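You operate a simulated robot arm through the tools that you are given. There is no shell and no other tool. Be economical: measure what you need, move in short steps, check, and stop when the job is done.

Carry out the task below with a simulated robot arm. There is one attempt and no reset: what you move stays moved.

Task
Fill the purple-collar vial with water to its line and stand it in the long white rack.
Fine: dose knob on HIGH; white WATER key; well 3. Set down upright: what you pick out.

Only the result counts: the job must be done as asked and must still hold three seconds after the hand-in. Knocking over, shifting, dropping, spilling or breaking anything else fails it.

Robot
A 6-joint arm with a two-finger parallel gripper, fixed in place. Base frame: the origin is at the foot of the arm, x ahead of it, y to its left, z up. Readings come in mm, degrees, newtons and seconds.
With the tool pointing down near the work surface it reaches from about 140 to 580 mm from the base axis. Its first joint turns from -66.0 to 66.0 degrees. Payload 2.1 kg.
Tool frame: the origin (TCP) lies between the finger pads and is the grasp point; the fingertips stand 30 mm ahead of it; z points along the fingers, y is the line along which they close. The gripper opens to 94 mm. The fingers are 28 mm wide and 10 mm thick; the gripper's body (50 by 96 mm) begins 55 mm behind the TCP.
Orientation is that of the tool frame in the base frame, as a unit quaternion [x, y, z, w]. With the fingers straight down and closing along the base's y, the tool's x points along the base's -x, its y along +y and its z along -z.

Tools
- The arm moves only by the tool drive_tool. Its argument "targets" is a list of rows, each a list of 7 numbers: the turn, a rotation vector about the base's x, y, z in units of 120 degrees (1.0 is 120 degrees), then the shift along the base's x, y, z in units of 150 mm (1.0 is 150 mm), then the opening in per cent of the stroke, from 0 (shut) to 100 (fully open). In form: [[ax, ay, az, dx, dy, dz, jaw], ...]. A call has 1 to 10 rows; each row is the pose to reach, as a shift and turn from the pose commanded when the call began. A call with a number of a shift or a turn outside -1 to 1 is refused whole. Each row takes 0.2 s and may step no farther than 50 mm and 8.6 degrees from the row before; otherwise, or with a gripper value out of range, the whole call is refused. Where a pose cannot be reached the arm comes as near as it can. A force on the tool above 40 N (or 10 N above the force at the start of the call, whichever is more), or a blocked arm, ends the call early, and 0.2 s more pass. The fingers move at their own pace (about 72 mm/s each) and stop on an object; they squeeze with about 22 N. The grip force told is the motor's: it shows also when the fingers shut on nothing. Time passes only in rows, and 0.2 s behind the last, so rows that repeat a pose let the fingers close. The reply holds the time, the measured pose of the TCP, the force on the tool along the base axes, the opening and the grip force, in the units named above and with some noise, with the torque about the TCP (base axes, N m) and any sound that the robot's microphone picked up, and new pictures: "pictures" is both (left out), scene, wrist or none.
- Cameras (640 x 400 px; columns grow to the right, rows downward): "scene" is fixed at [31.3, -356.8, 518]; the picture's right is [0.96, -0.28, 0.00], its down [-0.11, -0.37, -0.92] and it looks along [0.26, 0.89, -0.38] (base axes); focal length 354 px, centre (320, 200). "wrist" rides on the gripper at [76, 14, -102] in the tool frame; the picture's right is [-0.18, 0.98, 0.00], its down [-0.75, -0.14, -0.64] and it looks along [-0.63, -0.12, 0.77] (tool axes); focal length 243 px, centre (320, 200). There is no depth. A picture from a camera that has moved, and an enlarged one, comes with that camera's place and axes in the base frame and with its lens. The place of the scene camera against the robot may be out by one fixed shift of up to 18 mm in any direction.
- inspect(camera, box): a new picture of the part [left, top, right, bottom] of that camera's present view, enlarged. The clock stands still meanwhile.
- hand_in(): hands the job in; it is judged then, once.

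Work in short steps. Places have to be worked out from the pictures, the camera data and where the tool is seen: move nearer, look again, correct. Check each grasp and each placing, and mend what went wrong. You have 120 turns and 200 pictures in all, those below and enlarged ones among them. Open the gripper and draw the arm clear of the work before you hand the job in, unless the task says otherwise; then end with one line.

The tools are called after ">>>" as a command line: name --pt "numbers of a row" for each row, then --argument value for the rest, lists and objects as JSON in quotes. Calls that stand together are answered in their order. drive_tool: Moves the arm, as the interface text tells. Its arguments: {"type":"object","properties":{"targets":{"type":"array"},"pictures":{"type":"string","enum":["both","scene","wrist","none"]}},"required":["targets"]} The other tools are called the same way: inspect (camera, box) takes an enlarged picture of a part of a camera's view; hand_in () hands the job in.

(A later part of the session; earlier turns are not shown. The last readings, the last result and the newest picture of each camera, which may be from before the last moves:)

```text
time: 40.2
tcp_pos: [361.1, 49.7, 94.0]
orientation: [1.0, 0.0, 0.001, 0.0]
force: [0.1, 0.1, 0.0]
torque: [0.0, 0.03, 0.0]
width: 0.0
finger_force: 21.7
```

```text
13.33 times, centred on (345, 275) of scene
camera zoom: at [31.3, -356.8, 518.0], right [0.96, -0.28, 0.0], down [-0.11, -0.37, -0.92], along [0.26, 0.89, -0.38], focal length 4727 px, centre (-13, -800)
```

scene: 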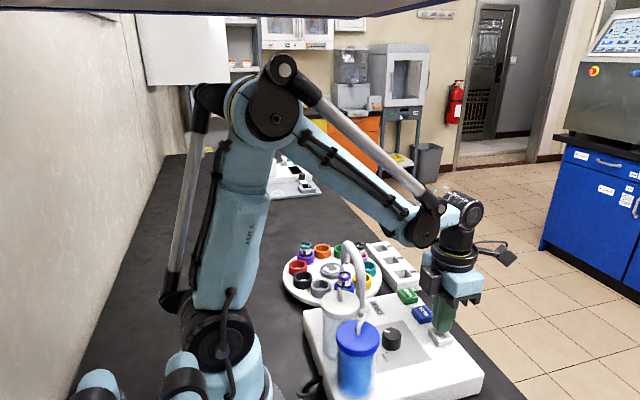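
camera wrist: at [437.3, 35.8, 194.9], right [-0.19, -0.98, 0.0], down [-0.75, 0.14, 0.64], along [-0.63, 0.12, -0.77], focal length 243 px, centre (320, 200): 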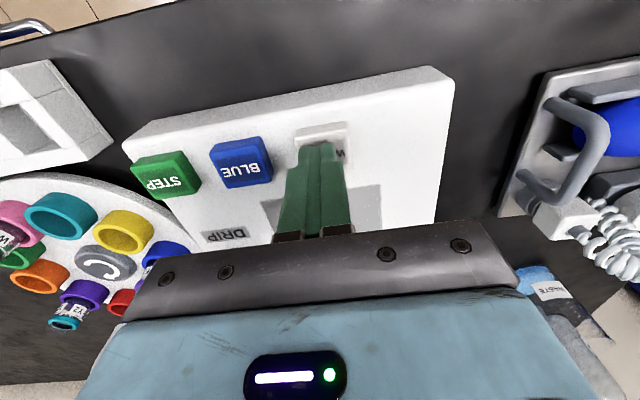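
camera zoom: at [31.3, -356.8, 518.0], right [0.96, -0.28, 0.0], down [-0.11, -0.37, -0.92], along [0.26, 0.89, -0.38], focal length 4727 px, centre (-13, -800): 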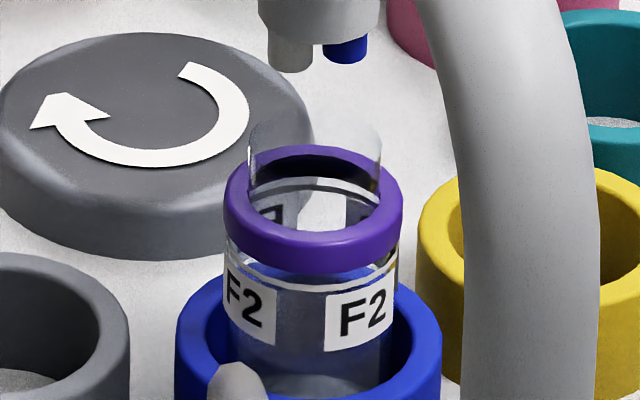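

A single dose ended by itself. I look closer for the level.

>>> inspect --camera "scene" --box '[336, 270, 354, 290]'

```text
16.00 times, centred on (345, 280) of scene
camera zoom: at [31.3, -356.8, 518.0], right [0.96, -0.28, 0.0], down [-0.11, -0.37, -0.92], along [0.26, 0.89, -0.38], focal length 5672 px, centre (-80, -1080)
```

zoom: 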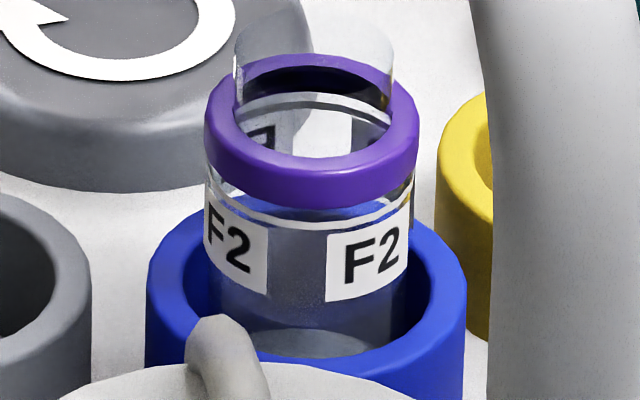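

The level is hard to read from afar. I bring the wrist camera to a side view of the vial, keeping clear of the bottles.

>>> drive_tool --pt "0 0 0 0 0 0.2 0" --pt "0 0 0 -0.2 -0.05 0.38 0" --pt "0 0 0 -0.4 -0.1 0.38 0" --pt "0 0 0 -0.6 -0.15 0.38 0" --pt "0 0 0 -0.78 -0.18 0.34 0" --pt "0 0 0 -0.78 -0.18 0.34 0" --pictures "wrist"

>>> inspect --camera "wrist" --box '[0, 100, 160, 250]'

```text
time: 41.6
tcp_pos: [243.9, 29.7, 145.9]
orientation: [1.0, -0.002, 0.0, 0.001]
force: [0.1, -0.3, 0.4]
torque: [-0.04, 0.02, 0.0]
width: 0.3
finger_force: 22.2
out of reach, approached as far as the arm can: row 4, 5, 6
camera wrist: at [320.0, 15.4, 247.6], right [-0.19, -0.98, 0.0], down [-0.75, 0.15, 0.64], along [-0.63, 0.12, -0.77], focal length 243 px, centre (320, 200)
```

wrist: 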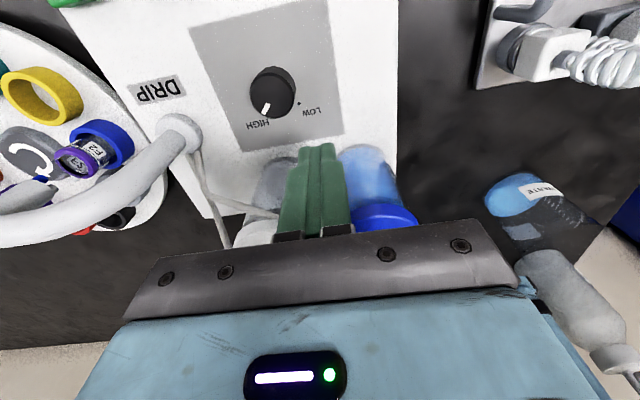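

```text
2.67 times, centred on (80, 175) of wrist
camera zoom: at [320.0, 15.4, 247.6], right [-0.19, -0.98, 0.0], down [-0.75, 0.15, 0.64], along [-0.63, 0.12, -0.77], focal length 647 px, centre (960, 267)
```

zoom: 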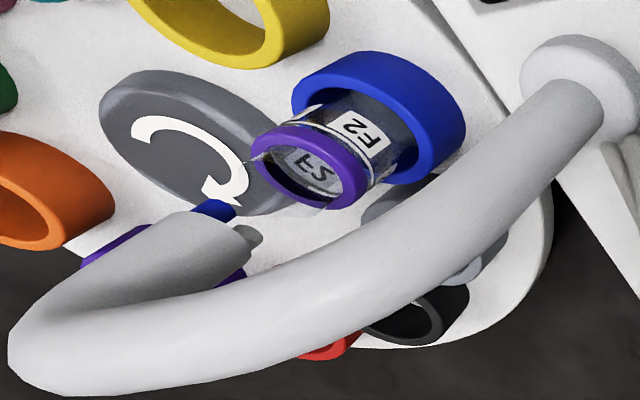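

Enlarge the vial.

>>> inspect --camera "wrist" --box '[58, 115, 118, 155]'

```text
10.00 times, centred on (88, 135) of wrist
camera zoom: at [320.0, 15.4, 247.6], right [-0.19, -0.98, 0.0], down [-0.75, 0.15, 0.64], along [-0.63, 0.12, -0.77], focal length 2426 px, centre (2640, 850)
```

zoom: 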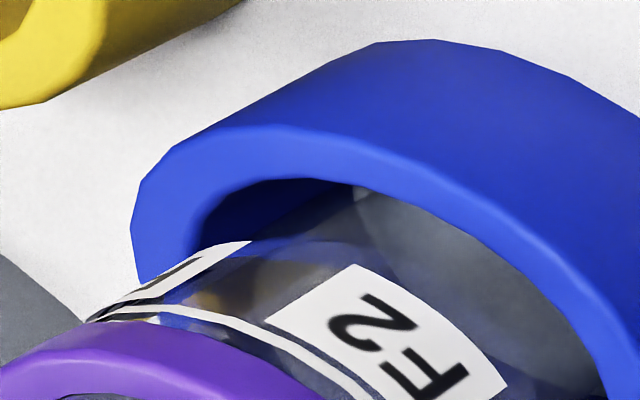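

I compare with the other vials and look at the filled vial's upper part again.

>>> inspect --camera "scene" --box '[294, 238, 318, 266]'

>>> inspect --camera "scene" --box '[338, 272, 352, 286]'

```text
14.29 times, centred on (306, 252) of scene
camera zoom: at [31.3, -356.8, 518.0], right [0.96, -0.28, 0.0], down [-0.11, -0.37, -0.92], along [0.26, 0.89, -0.38], focal length 5064 px, centre (520, -543)
```

zoom: 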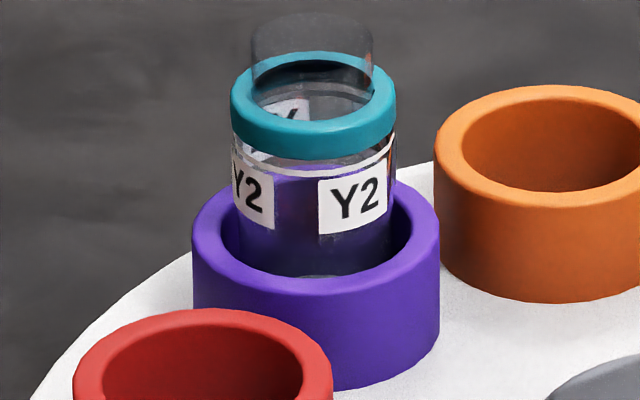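

```text
16.00 times, centred on (345, 279) of scene
camera zoom: at [31.3, -356.8, 518.0], right [0.96, -0.28, 0.0], down [-0.11, -0.37, -0.92], along [0.26, 0.89, -0.38], focal length 5672 px, centre (-80, -1064)
```

zoom: 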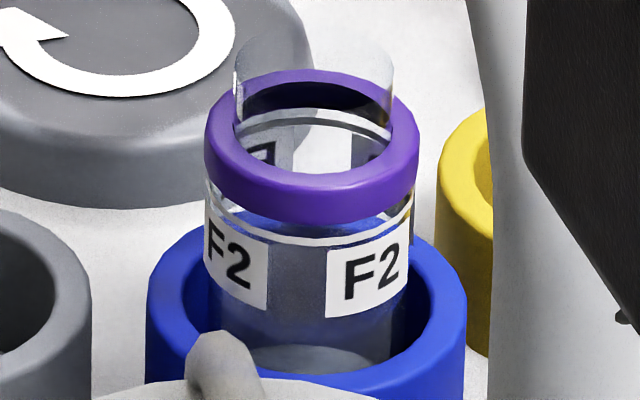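

The vial's water level is still ambiguous. I'll look at it from the +x side at a flatter angle, with yaw ≈90°, from free space in front of the keys.

>>> drive_tool --pt "0 0 0 0.1 0.04 0.1 0" --pt "0 0 -0.07 0.25 0.1 0.1 0" --pt "0 0 -0.14 0.4 0.2 0.1 0" --pt "0 0 -0.21 0.55 0.3 0.1 0" --pt "0 0 -0.28 0.7 0.4 0.1 0" --pt "0 0 -0.35 0.85 0.45 0.1 0" --pt "0 0 -0.42 1.0 0.5 0.1 0" --pt "0 0 -0.49 1.0 0.5 0.1 0" --pt "0 0 -0.56 1.0 0.5 0.1 0" --pt "0 0 -0.63 1.0 0.5 0.1 0" --pictures "wrist"

```text
time: 43.8
tcp_pos: [393.2, 105.8, 159.0]
orientation: [0.789, -0.615, 0.0, 0.0]
force: [1.2, -0.3, -0.8]
torque: [0.0, -0.02, 0.02]
width: 0.1
finger_force: 21.5
camera wrist: at [398.4, 27.4, 261.9], right [-1.0, -0.06, 0.0], down [-0.05, 0.77, 0.64], along [-0.04, 0.64, -0.77], focal length 243 px, centre (320, 200)
```

wrist: 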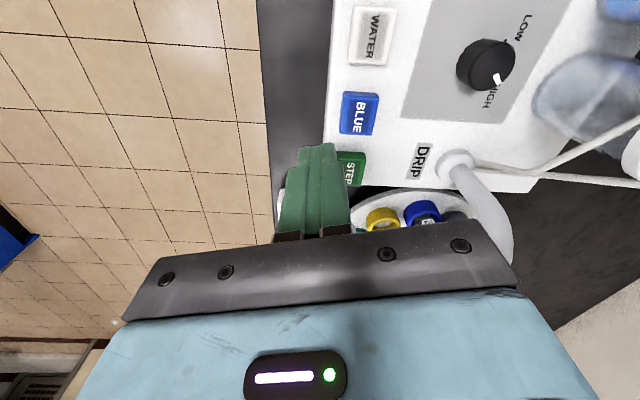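

The vial is hidden by the gripper here; I shift in +x/+y and lower so it falls at the right edge.

>>> drive_tool --pt "0 0 0 0.2 0.2 0 0" --pt "0 0 0 0.3 0.4 -0.15 0" --pt "0 0 0 0.3 0.5 -0.3 0" --pt "0 0 0 0.3 0.5 -0.45 0" --pt "0 0 0 0.3 0.5 -0.6 0" --pt "0 0 0 0.3 0.5 -0.6 0" --pictures "wrist"

>>> inspect --camera "wrist" --box '[540, 240, 640, 310]'

```text
time: 45.2
tcp_pos: [439.5, 181.5, 69.1]
orientation: [0.79, -0.613, 0.0, 0.0]
force: [-0.2, 0.2, -0.3]
torque: [0.01, 0.01, -0.01]
width: 0.1
finger_force: 22.1
camera wrist: at [443.8, 103.1, 171.4], right [-1.0, -0.06, 0.0], down [-0.05, 0.77, 0.64], along [-0.04, 0.64, -0.77], focal length 243 px, centre (320, 200)
```

wrist: 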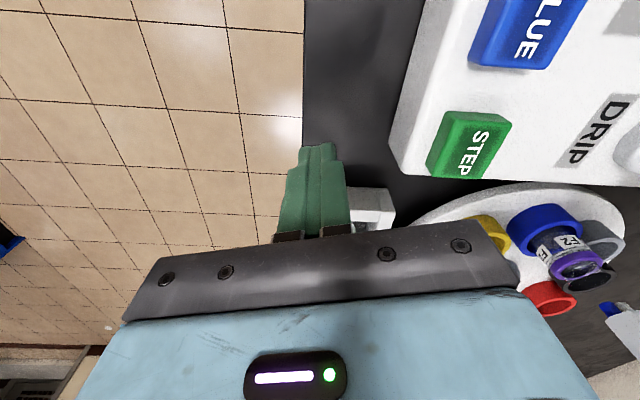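

```text
5.71 times, centred on (590, 275) of wrist
camera zoom: at [443.8, 103.1, 171.4], right [-1.0, -0.06, 0.0], down [-0.05, 0.77, 0.64], along [-0.04, 0.64, -0.77], focal length 1386 px, centre (-1223, -229)
```

zoom: 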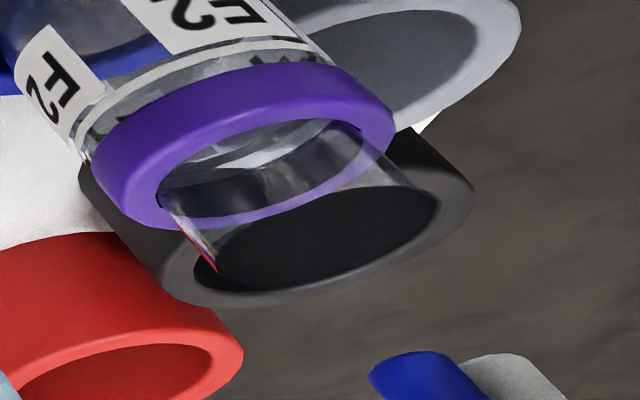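

A much better view. Enlarge the vial body.

>>> inspect --camera "wrist" --box '[510, 200, 620, 290]'

>>> inspect --camera "wrist" --box '[530, 220, 600, 275]'

```text
4.44 times, centred on (565, 245) of wrist
camera zoom: at [443.8, 103.1, 171.4], right [-1.0, -0.06, 0.0], down [-0.05, 0.77, 0.64], along [-0.04, 0.64, -0.77], focal length 1078 px, centre (-769, 0)
```

zoom: 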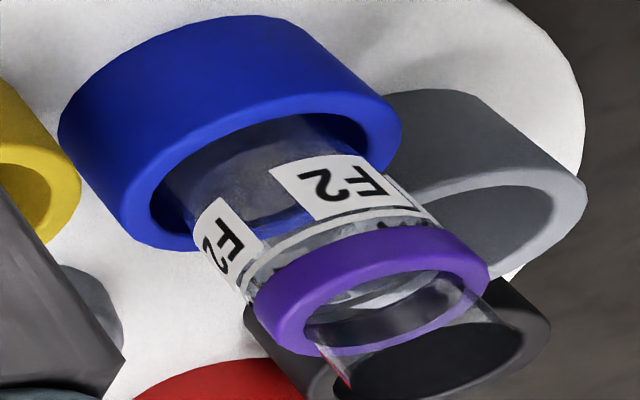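

```text
7.27 times, centred on (565, 248) of wrist
camera zoom: at [443.8, 103.1, 171.4], right [-1.0, -0.06, 0.0], down [-0.05, 0.77, 0.64], along [-0.04, 0.64, -0.77], focal length 1764 px, centre (-1462, -146)
```

zoom: 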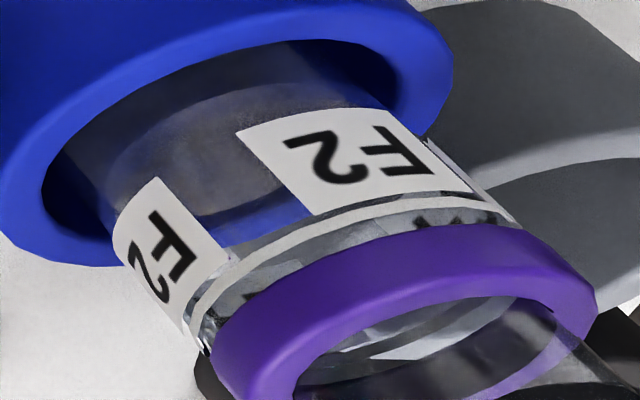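

The water surface is visible as a grey ellipse roughly halfway (~15 mm below the ring), so one HIGH dose is about half. I go back to WATER for a second dose.

>>> drive_tool --pt "0 0 0 0 0 0.25 0" --pt "0 0 0 -0.1 -0.15 0.45 0" --pt "0 0 0 -0.25 -0.4 0.45 0" --pt "0 0 0 -0.4 -0.65 0.45 0" --pt "0 0 0 -0.517 -0.877 0.45 0" --pt "0 0 0 -0.517 -0.877 0.3 0" --pt "0 0 0 -0.517 -0.877 0.18 0" --pt "0 0 0 -0.517 -0.877 0.18 0" --pictures "wrist"

```text
time: 47.0
tcp_pos: [358.4, 48.9, 97.1]
orientation: [0.79, -0.613, 0.0, 0.0]
force: [-0.9, 0.1, -0.2]
torque: [-0.02, -0.02, 0.01]
width: 0.0
finger_force: 21.8
camera wrist: at [364.0, -29.2, 198.4], right [-1.0, -0.07, 0.0], down [-0.05, 0.77, 0.64], along [-0.04, 0.64, -0.77], focal length 243 px, centre (320, 200)
```

wrist: 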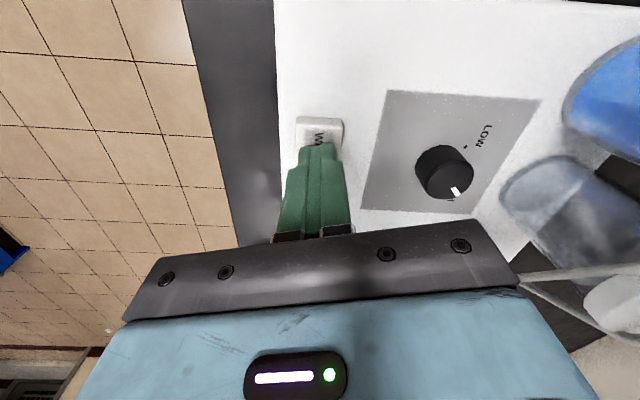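

Over the key. Second brief press, then hold still above it until the dose ends.

>>> drive_tool --pt "0 0 0 0.015 0.007 -0.047 0" --pt "0 0 0 0.015 0.007 -0.07 0" --pt "0 0 0 0.015 0.007 -0.09 0" --pt "0 0 0 0.015 0.007 -0.06 0" --pt "0 0 0 0.015 0.007 0.0 0" --pt "0 0 0 0.015 0.007 0.1 0" --pt "0 0 0 0.015 0.007 0.2 0" --pt "0 0 0 0.015 0.007 0.27 0" --pictures "none"

>>> inspect --camera "scene" --box '[336, 265, 354, 285]'

```text
time: 48.8
tcp_pos: [362.2, 50.5, 136.4]
orientation: [0.79, -0.613, 0.0, 0.0]
force: [-1.4, 0.9, -0.4]
torque: [-0.04, 0.03, -0.02]
width: 0.0
finger_force: 22.0
heard: click
```

```text
16.00 times, centred on (345, 275) of scene
camera zoom: at [31.3, -356.8, 518.0], right [0.96, -0.28, 0.0], down [-0.11, -0.37, -0.92], along [0.26, 0.89, -0.38], focal length 5672 px, centre (-80, -1000)
```

zoom: 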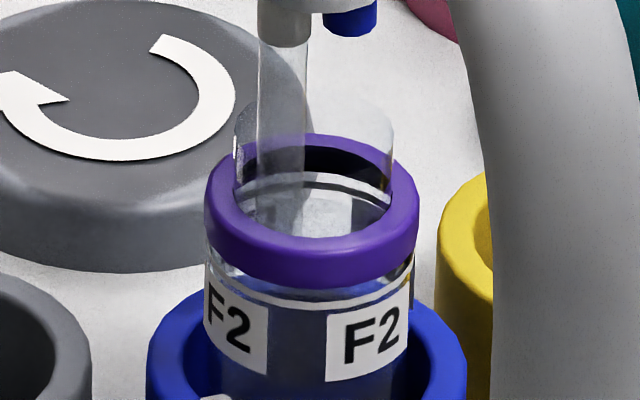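

The surface is rising close under the ring. I return to the viewing pose while the dose finishes.

>>> drive_tool --pt "0 0 0 0.12 0.25 0 0" --pt "0 0 0 0.27 0.5 0 0" --pt "0 0 0 0.42 0.75 0 0" --pt "0 0 0 0.517 0.877 -0.15 0" --pt "0 0 0 0.517 0.877 -0.3 0" --pt "0 0 0 0.517 0.877 -0.44 0" --pt "0 0 0 0.517 0.877 -0.44 0" --pictures "wrist"

>>> inspect --camera "wrist" --box '[530, 220, 600, 275]'

>>> inspect --camera "scene" --box '[336, 265, 354, 285]'

```text
time: 50.4
tcp_pos: [439.8, 181.1, 72.5]
orientation: [0.79, -0.614, 0.0, -0.001]
force: [0.4, -0.8, -0.5]
torque: [-0.02, -0.01, 0.01]
width: 0.0
finger_force: 21.9
camera wrist: at [445.1, 104.3, 173.8], right [-1.0, -0.06, 0.0], down [-0.05, 0.77, 0.64], along [-0.04, 0.64, -0.77], focal length 243 px, centre (320, 200)
```

wrist: 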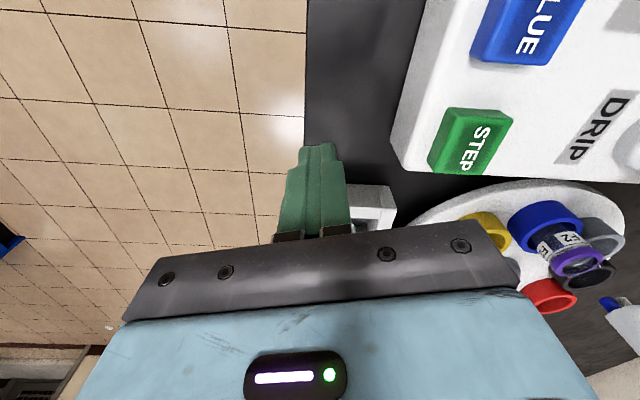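

```text
7.27 times, centred on (565, 248) of wrist
camera zoom: at [445.1, 104.3, 173.8], right [-1.0, -0.06, 0.0], down [-0.05, 0.77, 0.64], along [-0.04, 0.64, -0.77], focal length 1764 px, centre (-1462, -146)
```

zoom: 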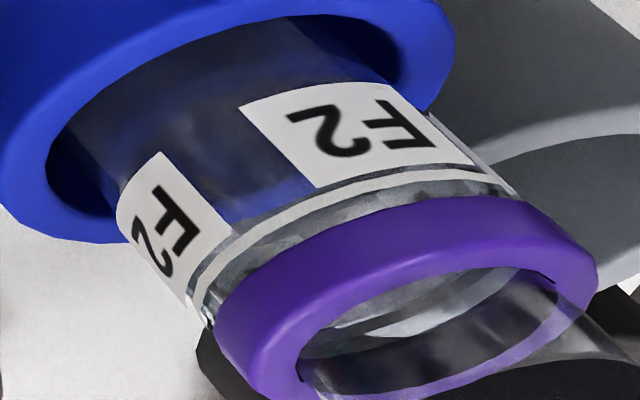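

```text
16.00 times, centred on (345, 275) of scene
camera zoom: at [31.3, -356.8, 518.0], right [0.96, -0.28, 0.0], down [-0.11, -0.37, -0.92], along [0.26, 0.89, -0.38], focal length 5672 px, centre (-80, -1000)
```

zoom: 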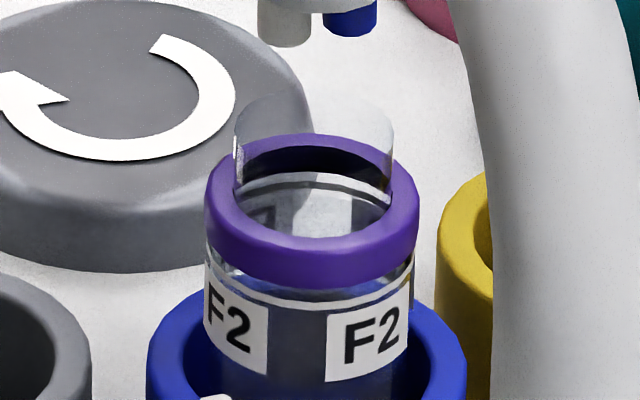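

Dose ended and the surface stands at the ring. Next I step the carousel on so the vial clears the spout: hover over STEP (362, 162).

>>> drive_tool --pt "0 0 0 0 0 0.25 0" --pt "0 0 0 -0.15 -0.05 0.4 0" --pt "0 0 0 -0.35 -0.1 0.4 0" --pt "0 0 0 -0.517 -0.127 0.4 0" --pt "0 0 0 -0.517 -0.127 0.25 0" --pt "0 0 0 -0.517 -0.127 0.14 0" --pt "0 0 0 -0.517 -0.127 0.14 0" --pictures "wrist"

```text
time: 52.0
tcp_pos: [362.1, 163.4, 92.5]
orientation: [0.79, -0.614, 0.0, -0.001]
force: [0.5, -0.6, -0.4]
torque: [0.01, 0.0, 0.01]
width: 0.0
finger_force: 22.3
camera wrist: at [367.4, 85.2, 194.9], right [-1.0, -0.06, 0.0], down [-0.05, 0.77, 0.64], along [-0.04, 0.64, -0.77], focal length 243 px, centre (320, 200)
```

wrist: 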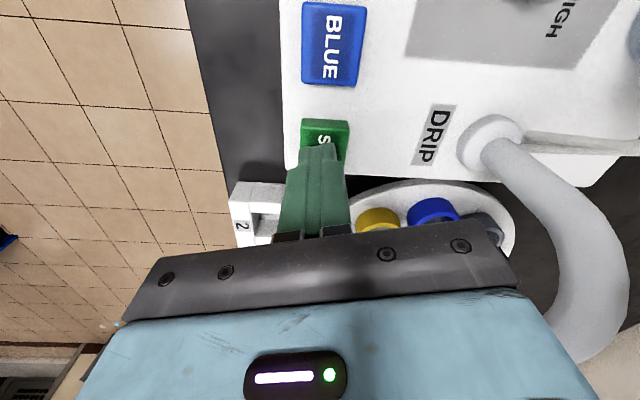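

Press STEP (first of about six), with a pause.

>>> drive_tool --pt "0 0 0 0 0 -0.02 0" --pt "0 0 0 0 0 -0.042 0" --pt "0 0 0 0 0 -0.062 0" --pt "0 0 0 0 0 -0.03 0" --pt "0 0 0 0 0 0 0" --pt "0 0 0 0 0 0 0" --pt "0 0 0 0 0 0 0" --pt "0 0 0 0 0 0 0" --pictures "scene"

>>> inspect --camera "scene" --box '[280, 230, 400, 305]'

```text
time: 53.8
tcp_pos: [362.8, 162.7, 92.6]
orientation: [0.789, -0.614, -0.001, 0.0]
force: [-0.2, 0.4, 0.1]
torque: [-0.02, 0.02, 0.01]
width: 0.0
finger_force: 21.9
heard: click
```

scene: 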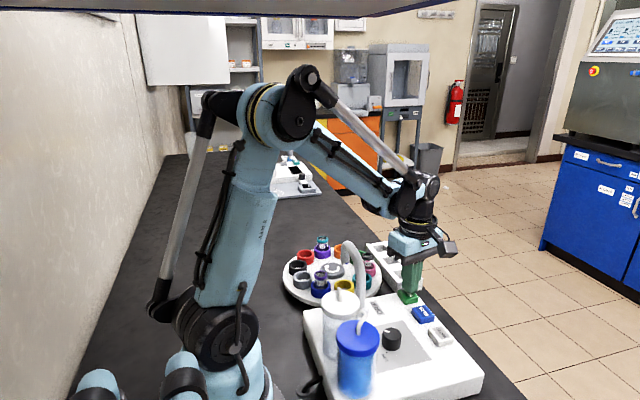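

```text
5.33 times, centred on (340, 268) of scene
camera zoom: at [31.3, -356.8, 518.0], right [0.96, -0.28, 0.0], down [-0.11, -0.37, -0.92], along [0.26, 0.89, -0.38], focal length 1891 px, centre (213, -160)
```

zoom: 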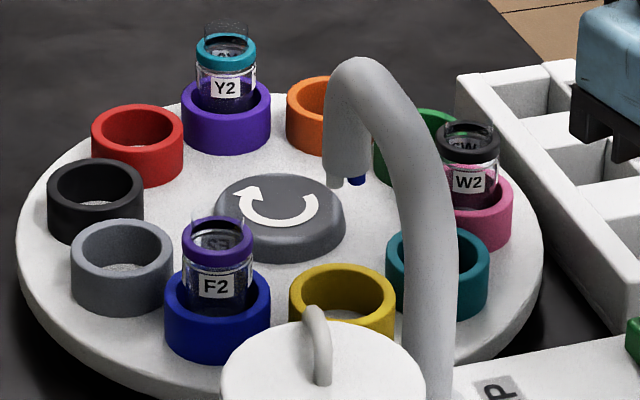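

Works cleanly. Press again, five more times with pauses.

>>> drive_tool --pt "0 0 0 0 0 -0.02 0" --pt "0 0 0 0 0 -0.042 0" --pt "0 0 0 0 0 -0.062 0" --pt "0 0 0 0 0 -0.03 0" --pt "0 0 0 0 0 0 0" --pt "0 0 0 0 0 0 0" --pt "0 0 0 0 0 0 0" --pt "0 0 0 0 0 0 0" --pictures "none"

>>> drive_tool --pt "0 0 0 0 0 -0.02 0" --pt "0 0 0 0 0 -0.042 0" --pt "0 0 0 0 0 -0.062 0" --pt "0 0 0 0 0 -0.03 0" --pt "0 0 0 0 0 0 0" --pt "0 0 0 0 0 0 0" --pt "0 0 0 0 0 0 0" --pt "0 0 0 0 0 0 0" --pictures "none"

>>> drive_tool --pt "0 0 0 0 0 -0.02 0" --pt "0 0 0 0 0 -0.042 0" --pt "0 0 0 0 0 -0.062 0" --pt "0 0 0 0 0 -0.03 0" --pt "0 0 0 0 0 0 0" --pt "0 0 0 0 0 0 0" --pt "0 0 0 0 0 0 0" --pt "0 0 0 0 0 0 0" --pictures "none"

>>> drive_tool --pt "0 0 0 0 0 -0.02 0" --pt "0 0 0 0 0 -0.042 0" --pt "0 0 0 0 0 -0.062 0" --pt "0 0 0 0 0 -0.03 0" --pt "0 0 0 0 0 0 0" --pt "0 0 0 0 0 0 0" --pt "0 0 0 0 0 0 0" --pt "0 0 0 0 0 0 0" --pictures "none"

>>> drive_tool --pt "0 0 0 0 0 -0.02 0" --pt "0 0 0 0 0 -0.042 0" --pt "0 0 0 0 0 -0.062 0" --pt "0 0 0 0 0 -0.03 0" --pt "0 0 0 0 0 0 0" --pt "0 0 0 0 0 0.15 0" --pt "0 0 0 0 0 0.4 0" --pt "0 0 0 0 0 0.6 0" --pt "0 0 0 0 0 0.8 0"

>>> inspect --camera "scene" --box '[280, 230, 400, 305]'

```text
time: 55.6
tcp_pos: [362.0, 163.2, 92.6]
orientation: [0.79, -0.614, 0.0, -0.001]
force: [0.1, 0.3, 0.8]
torque: [0.0, 0.0, -0.03]
width: 0.0
finger_force: 22.1
heard: click
```

```text
time: 57.4
tcp_pos: [362.2, 162.7, 92.6]
orientation: [0.79, -0.613, -0.001, 0.0]
force: [1.0, 0.4, 0.7]
torque: [-0.03, -0.04, 0.01]
width: 0.0
finger_force: 21.9
heard: click
```

```text
time: 59.2
tcp_pos: [362.2, 163.5, 92.5]
orientation: [0.79, -0.614, 0.0, -0.001]
force: [-0.8, 0.9, 0.5]
torque: [0.0, -0.02, -0.01]
width: 0.0
finger_force: 21.7
heard: click
```

```text
time: 61.0
tcp_pos: [362.6, 162.6, 92.6]
orientation: [0.79, -0.613, 0.0, 0.001]
force: [-0.3, 0.1, -0.1]
torque: [-0.01, 0.0, 0.0]
width: 0.0
finger_force: 21.5
heard: click
```

```text
time: 63.0
tcp_pos: [362.7, 162.2, 214.6]
orientation: [0.79, -0.613, 0.0, -0.001]
force: [-0.6, 0.6, -0.5]
torque: [-0.03, 0.02, -0.01]
width: 0.0
finger_force: 21.4
heard: click
camera wrist: at [368.8, 84.6, 316.3], right [-1.0, -0.06, 0.0], down [-0.05, 0.77, 0.64], along [-0.04, 0.64, -0.77], focal length 243 px, centre (320, 200)
```

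scene: 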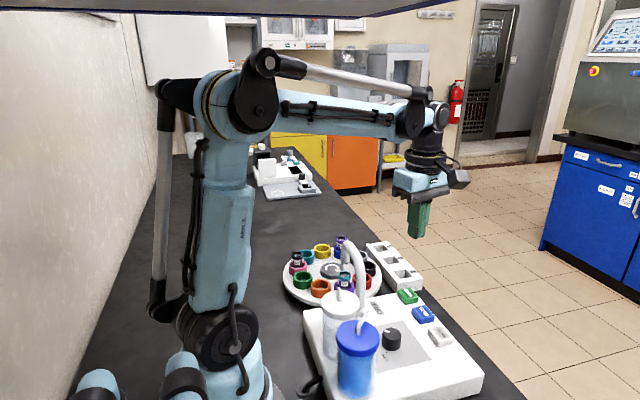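
wrist: 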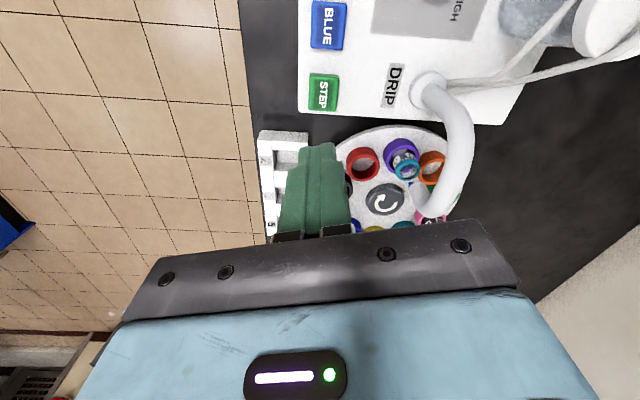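

```text
5.33 times, centred on (340, 268) of scene
camera zoom: at [31.3, -356.8, 518.0], right [0.96, -0.28, 0.0], down [-0.11, -0.37, -0.92], along [0.26, 0.89, -0.38], focal length 1891 px, centre (213, -160)
```

zoom: 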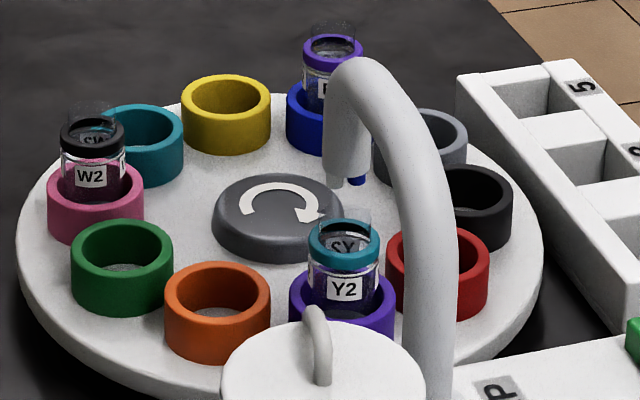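

F2 now stands at the far side near (293, 378), with empty cups either side. I move around over the rack side (clear of the spout) for a closer look with the jaw open.

>>> drive_tool --pt "0 0 0 0 0.3 0 0" --pt "0 0 0 0 0.6 0 0" --pt "0 0 0 0 0.85 0 0" --pt "0 0 0 0 1.0 0 30" --pt "0 0 0 -0.2 1.0 0 60" --pt "0 0 0 -0.35 1.0 0 70" --pt "0 0 0 -0.35 1.0 0 70"

```text
time: 64.6
tcp_pos: [309.3, 313.1, 214.7]
orientation: [0.79, -0.614, 0.0, 0.0]
force: [-0.1, -0.3, 0.2]
torque: [0.04, 0.02, -0.01]
width: 65.6
finger_force: 0.1
camera wrist: at [314.4, 235.3, 315.7], right [-1.0, -0.06, 0.0], down [-0.05, 0.77, 0.64], along [-0.04, 0.64, -0.77], focal length 243 px, centre (320, 200)
```

scene: 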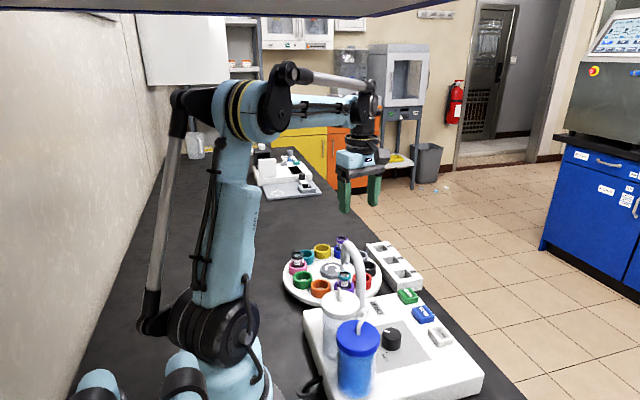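
wrist: 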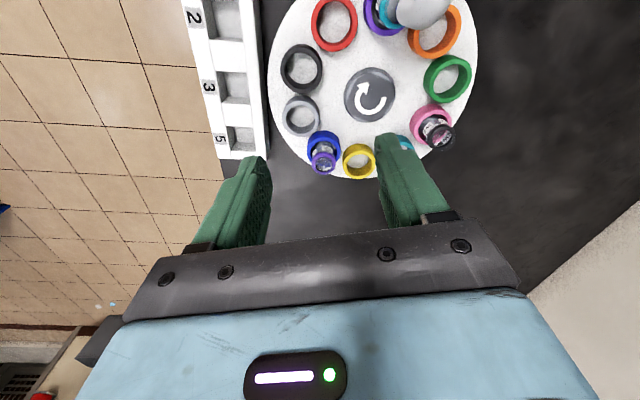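

I enlarge the vial and well 3 here for coordinates.

>>> inspect --camera "wrist" --box '[280, 100, 380, 190]'

>>> inspect --camera "wrist" --box '[180, 30, 290, 160]'

```text
4.44 times, centred on (330, 145) of wrist
camera zoom: at [314.4, 235.3, 315.7], right [-1.0, -0.06, 0.0], down [-0.05, 0.77, 0.64], along [-0.04, 0.64, -0.77], focal length 1078 px, centre (276, 444)
```

zoom: 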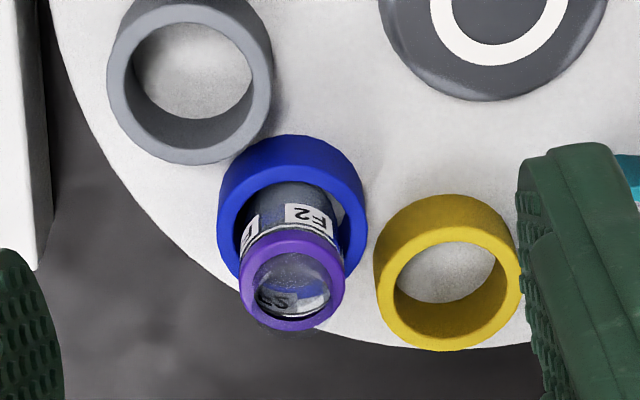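

```text
3.08 times, centred on (235, 95) of wrist
camera zoom: at [314.4, 235.3, 315.7], right [-1.0, -0.06, 0.0], down [-0.05, 0.77, 0.64], along [-0.04, 0.64, -0.77], focal length 746 px, centre (582, 523)
```

zoom: 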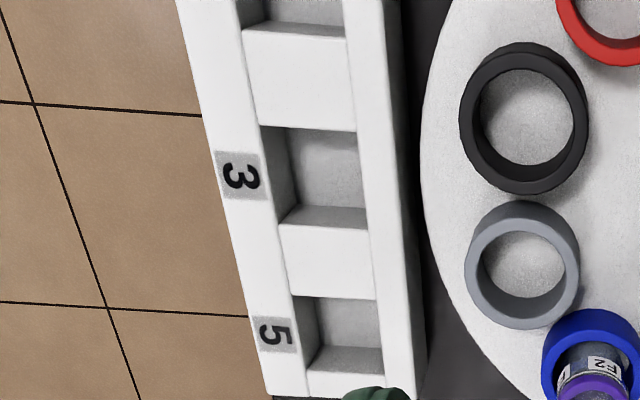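

F2 ≈ (302, 373), well 3 ≈ (402, 316), well ~26 mm deep, so I must hold the vial high by its collar. I hover over the vial for a check.

>>> drive_tool --pt "0 0 0 -0.02 0.2 -0.1 60" --pt "0 0 0 -0.05 0.4 -0.25 60" --pt "0 0 0 -0.05 0.4 -0.43 60" --pt "0 0 0 -0.05 0.4 -0.43 60"

>>> inspect --camera "wrist" --box '[240, 100, 400, 220]'

>>> inspect --camera "scene" --box '[310, 200, 400, 270]'

```text
time: 65.6
tcp_pos: [301.5, 372.5, 148.6]
orientation: [0.789, -0.614, 0.001, 0.001]
force: [-0.4, 0.3, -0.7]
torque: [-0.01, -0.02, -0.03]
width: 56.2
finger_force: 0.1
camera wrist: at [307.5, 294.6, 251.4], right [-1.0, -0.06, 0.0], down [-0.05, 0.77, 0.64], along [-0.04, 0.64, -0.77], focal length 243 px, centre (320, 200)
```

scene: 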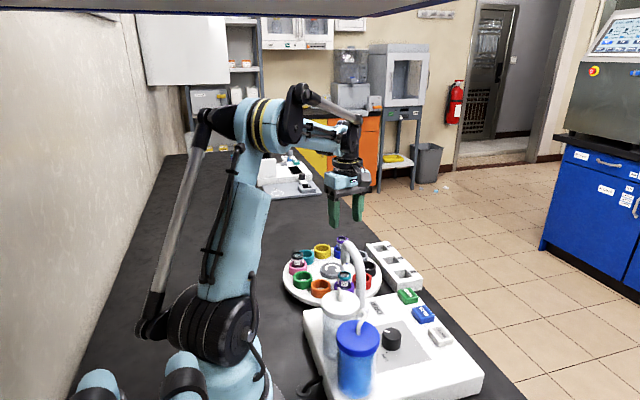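
wrist: 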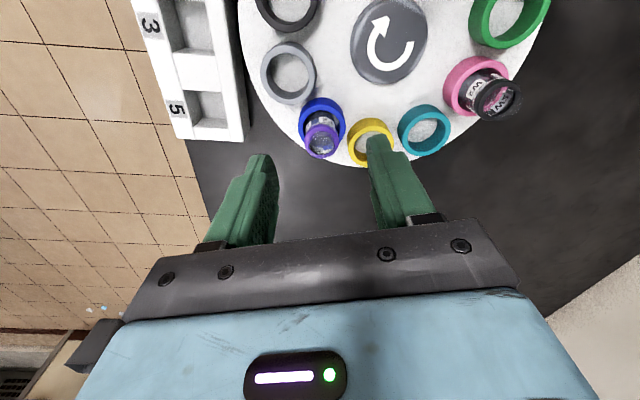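

```text
3.33 times, centred on (320, 160) of wrist
camera zoom: at [307.5, 294.6, 251.4], right [-1.0, -0.06, 0.0], down [-0.05, 0.77, 0.64], along [-0.04, 0.64, -0.77], focal length 809 px, centre (320, 333)
```

zoom: 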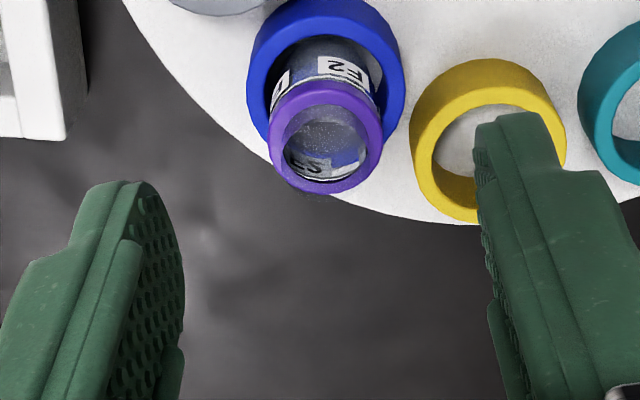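

```text
5.71 times, centred on (355, 235) of scene
camera zoom: at [31.3, -356.8, 518.0], right [0.96, -0.28, 0.0], down [-0.11, -0.37, -0.92], along [0.26, 0.89, -0.38], focal length 2026 px, centre (120, 0)
```

zoom: 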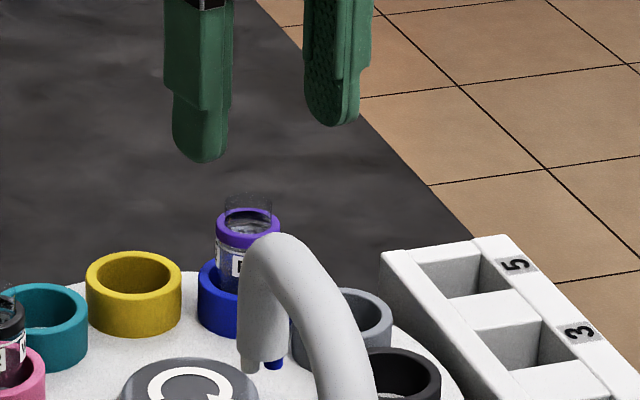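

Combining the views: vial axis ≈ (301, 378), collar top ≈ 80, cup rim ≈ 54. I align and lower partway to verify.

>>> drive_tool --pt "0 0 0 0 0.035 -0.1 60" --pt "0 0 0 0 0.035 -0.21 60" --pt "0 0 0 0 0.035 -0.21 60"

>>> inspect --camera "wrist" --box '[240, 100, 400, 220]'

>>> inspect --camera "scene" --box '[310, 210, 380, 265]'

```text
time: 66.4
tcp_pos: [303.0, 377.5, 116.4]
orientation: [0.79, -0.613, 0.0, 0.0]
force: [1.0, 0.0, 1.0]
torque: [0.03, 0.02, 0.0]
width: 56.3
finger_force: 0.0
camera wrist: at [307.7, 299.7, 219.0], right [-1.0, -0.06, 0.0], down [-0.05, 0.77, 0.64], along [-0.04, 0.64, -0.77], focal length 243 px, centre (320, 200)
```

scene: 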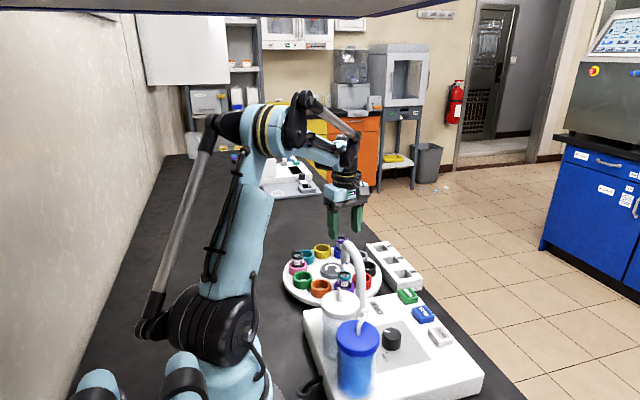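
wrist: 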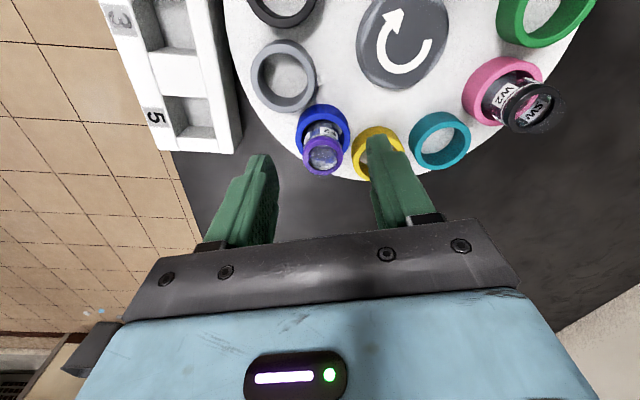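

```text
3.33 times, centred on (320, 160) of wrist
camera zoom: at [307.7, 299.7, 219.0], right [-1.0, -0.06, 0.0], down [-0.05, 0.77, 0.64], along [-0.04, 0.64, -0.77], focal length 809 px, centre (320, 333)
```

zoom: 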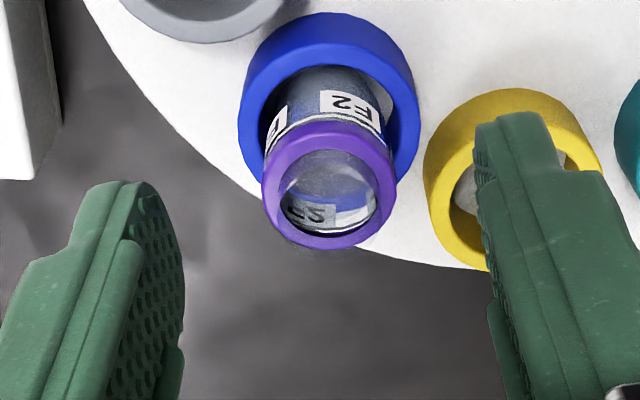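

```text
7.27 times, centred on (345, 238) of scene
camera zoom: at [31.3, -356.8, 518.0], right [0.96, -0.28, 0.0], down [-0.11, -0.37, -0.92], along [0.26, 0.89, -0.38], focal length 2578 px, centre (138, -73)
```

zoom: 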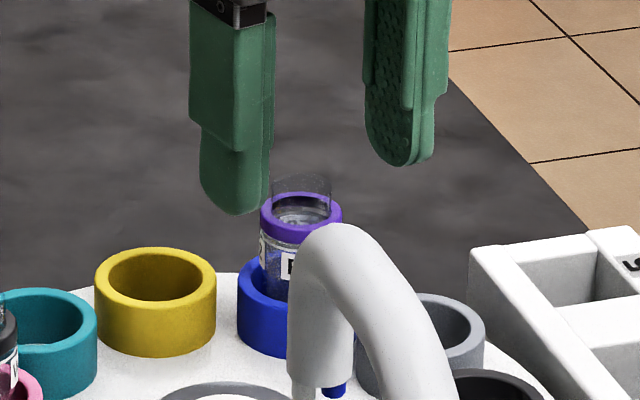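

Refined vial axis ≈ (301.3, 379). I descend to grip height (tips ≈ 67) and look before closing.

>>> drive_tool --pt "0 0 0 -0.003 0.009 -0.05 60" --pt "0 0 0 -0.003 0.009 -0.1 60" --pt "0 0 0 -0.003 0.009 -0.13 60" --pt "0 0 0 -0.003 0.009 -0.13 60" --pictures "wrist"

>>> inspect --camera "wrist" --box '[240, 110, 400, 230]'

>>> inspect --camera "scene" --box '[310, 210, 380, 265]'

```text
time: 67.4
tcp_pos: [301.5, 378.6, 97.7]
orientation: [0.789, -0.614, 0.001, 0.0]
force: [0.6, 0.5, 0.3]
torque: [-0.01, 0.04, -0.02]
width: 56.3
finger_force: 0.1
camera wrist: at [307.0, 300.7, 199.2], right [-1.0, -0.06, 0.0], down [-0.05, 0.77, 0.64], along [-0.04, 0.64, -0.77], focal length 243 px, centre (320, 200)
```

wrist: 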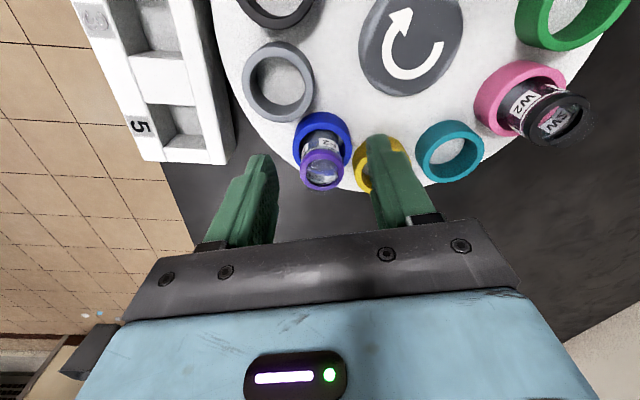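

```text
3.33 times, centred on (320, 170) of wrist
camera zoom: at [307.0, 300.7, 199.2], right [-1.0, -0.06, 0.0], down [-0.05, 0.77, 0.64], along [-0.04, 0.64, -0.77], focal length 809 px, centre (320, 300)
```

zoom: 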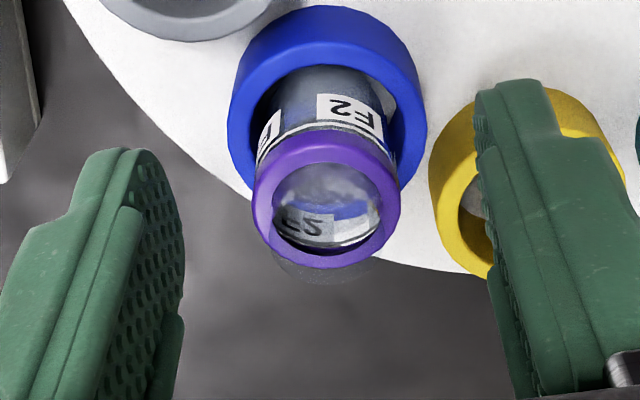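

```text
7.27 times, centred on (345, 238) of scene
camera zoom: at [31.3, -356.8, 518.0], right [0.96, -0.28, 0.0], down [-0.11, -0.37, -0.92], along [0.26, 0.89, -0.38], focal length 2578 px, centre (138, -73)
```

zoom: 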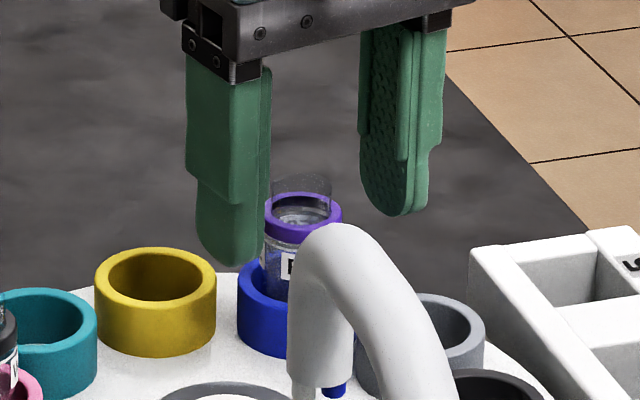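

The tips sit just below the collar and the vial is centred. Close the gripper.

>>> drive_tool --pt "0 0 0 0 0 0 45" --pt "0 0 0 0 0 0 35" --pt "0 0 0 0 0 0 25" --pt "0 0 0 0 0 0 20" --pt "0 0 0 0 0 0 20" --pictures "wrist"

>>> inspect --camera "wrist" --box '[240, 110, 400, 230]'

```text
time: 68.6
tcp_pos: [301.1, 378.6, 96.9]
orientation: [0.79, -0.613, 0.0, 0.0]
force: [0.0, -0.5, -0.4]
torque: [0.03, 0.0, 0.01]
width: 24.4
finger_force: 21.5
camera wrist: at [307.0, 300.7, 199.3], right [-1.0, -0.06, 0.0], down [-0.05, 0.77, 0.64], along [-0.04, 0.64, -0.77], focal length 243 px, centre (320, 200)
```

wrist: 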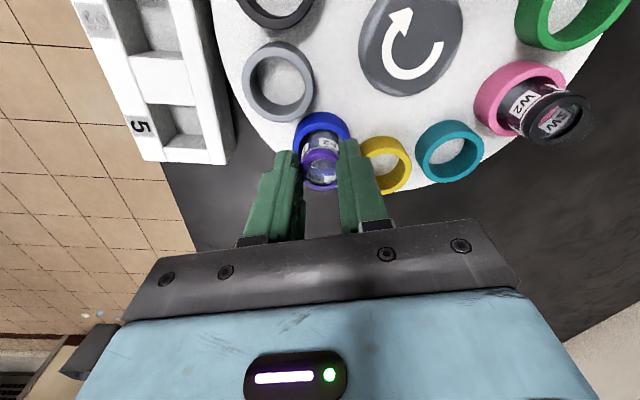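

```text
3.33 times, centred on (320, 170) of wrist
camera zoom: at [307.0, 300.7, 199.3], right [-1.0, -0.06, 0.0], down [-0.05, 0.77, 0.64], along [-0.04, 0.64, -0.77], focal length 809 px, centre (320, 300)
```

zoom: 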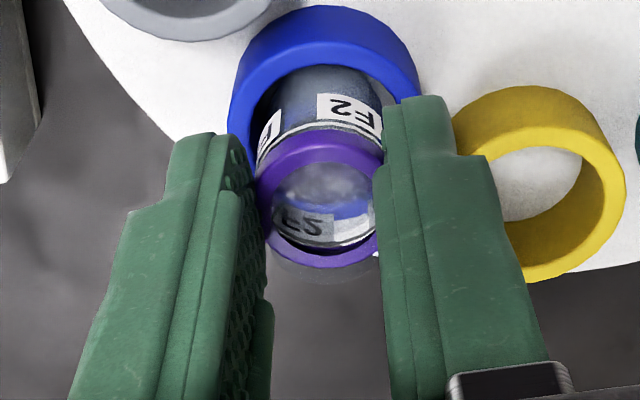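

Gripped at 24.4 mm. Lift gently straight up.

>>> drive_tool --pt "0 0 0 0 0 0.03 20" --pt "0 0 0 0 0 0.08 20" --pt "0 0 0 0 0 0.15 20" --pt "0 0 0 0 0 0.25 20" --pt "0 0 0 0 0 0.35 20" --pt "0 0 0 0 0 0.43 20" --pt "0 0 0 0 0 0.47 20" --pt "0 0 0 0 0 0.47 20"

>>> inspect --camera "scene" --box '[310, 200, 380, 255]'

>>> inspect --camera "wrist" --box '[60, 10, 300, 180]'

```text
time: 70.4
tcp_pos: [301.3, 380.5, 166.7]
orientation: [0.79, -0.614, 0.0, 0.0]
force: [-0.1, 0.0, -0.1]
torque: [0.0, 0.05, 0.0]
width: 18.7
finger_force: 0.0
camera wrist: at [306.6, 302.4, 268.6], right [-1.0, -0.06, 0.0], down [-0.05, 0.77, 0.64], along [-0.04, 0.64, -0.77], focal length 243 px, centre (320, 200)
```

scene: 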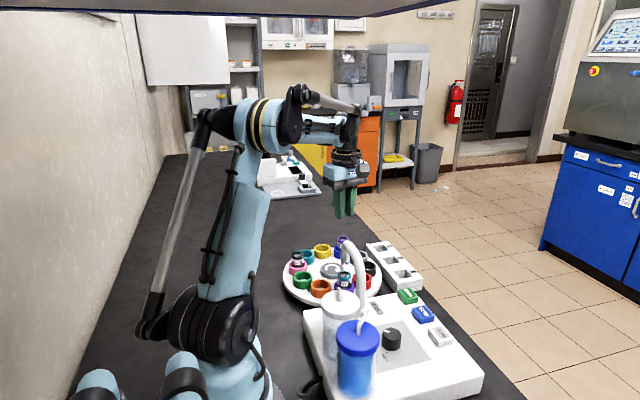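
wrist: 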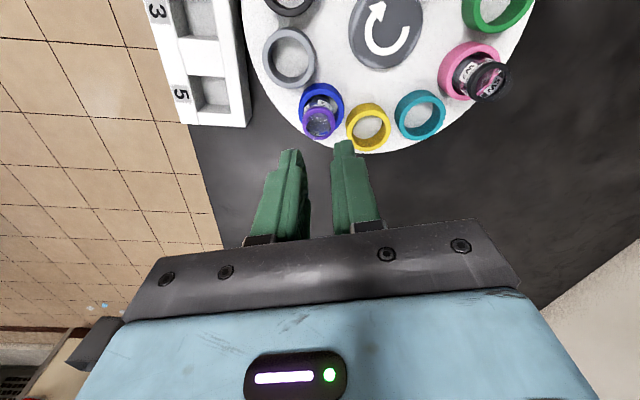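

```text
7.27 times, centred on (345, 228) of scene
camera zoom: at [31.3, -356.8, 518.0], right [0.96, -0.28, 0.0], down [-0.11, -0.37, -0.92], along [0.26, 0.89, -0.38], focal length 2578 px, centre (138, 0)
```

zoom: 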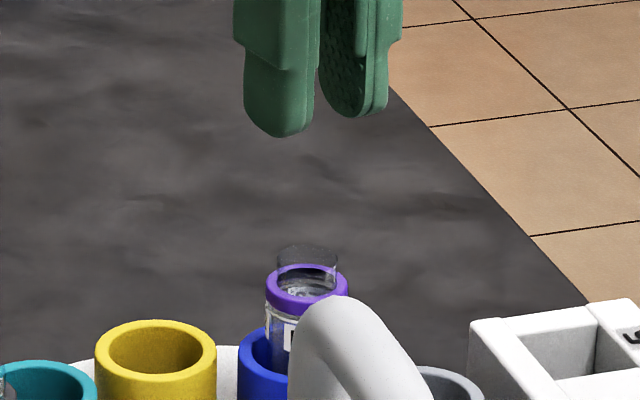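

```text
2.35 times, centred on (180, 95) of wrist
camera zoom: at [306.6, 302.4, 268.6], right [-1.0, -0.06, 0.0], down [-0.05, 0.77, 0.64], along [-0.04, 0.64, -0.77], focal length 571 px, centre (649, 447)
```

zoom: 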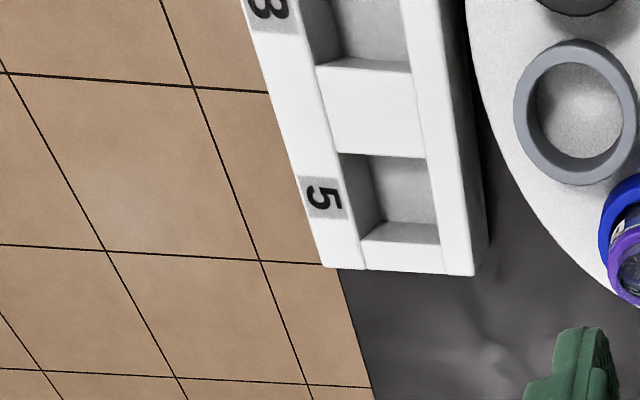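

It slipped off on lifting, leaving the vial standing in its cup: the grip was too high on the collar. I check the vial's pose closely before regripping.

>>> drive_tool --pt "0 0 0 0 0 0 40" --pt "0 0 0 0 0 0 52" --pt "0 0 0 0 0 -0.1 52" --pictures "none"

>>> inspect --camera "wrist" --box '[270, 70, 370, 140]'

```text
time: 71.2
tcp_pos: [301.2, 379.8, 151.8]
orientation: [0.79, -0.613, 0.0, 0.0]
force: [0.0, 0.1, 0.6]
torque: [-0.04, -0.01, 0.01]
width: 48.8
finger_force: 0.1
```

```text
5.71 times, centred on (320, 105) of wrist
camera zoom: at [306.7, 302.1, 253.9], right [-1.0, -0.06, 0.0], down [-0.05, 0.77, 0.64], along [-0.04, 0.64, -0.77], focal length 1386 px, centre (320, 743)
```

zoom: 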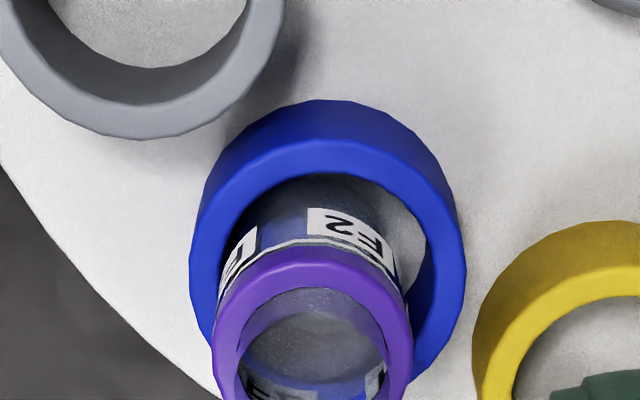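

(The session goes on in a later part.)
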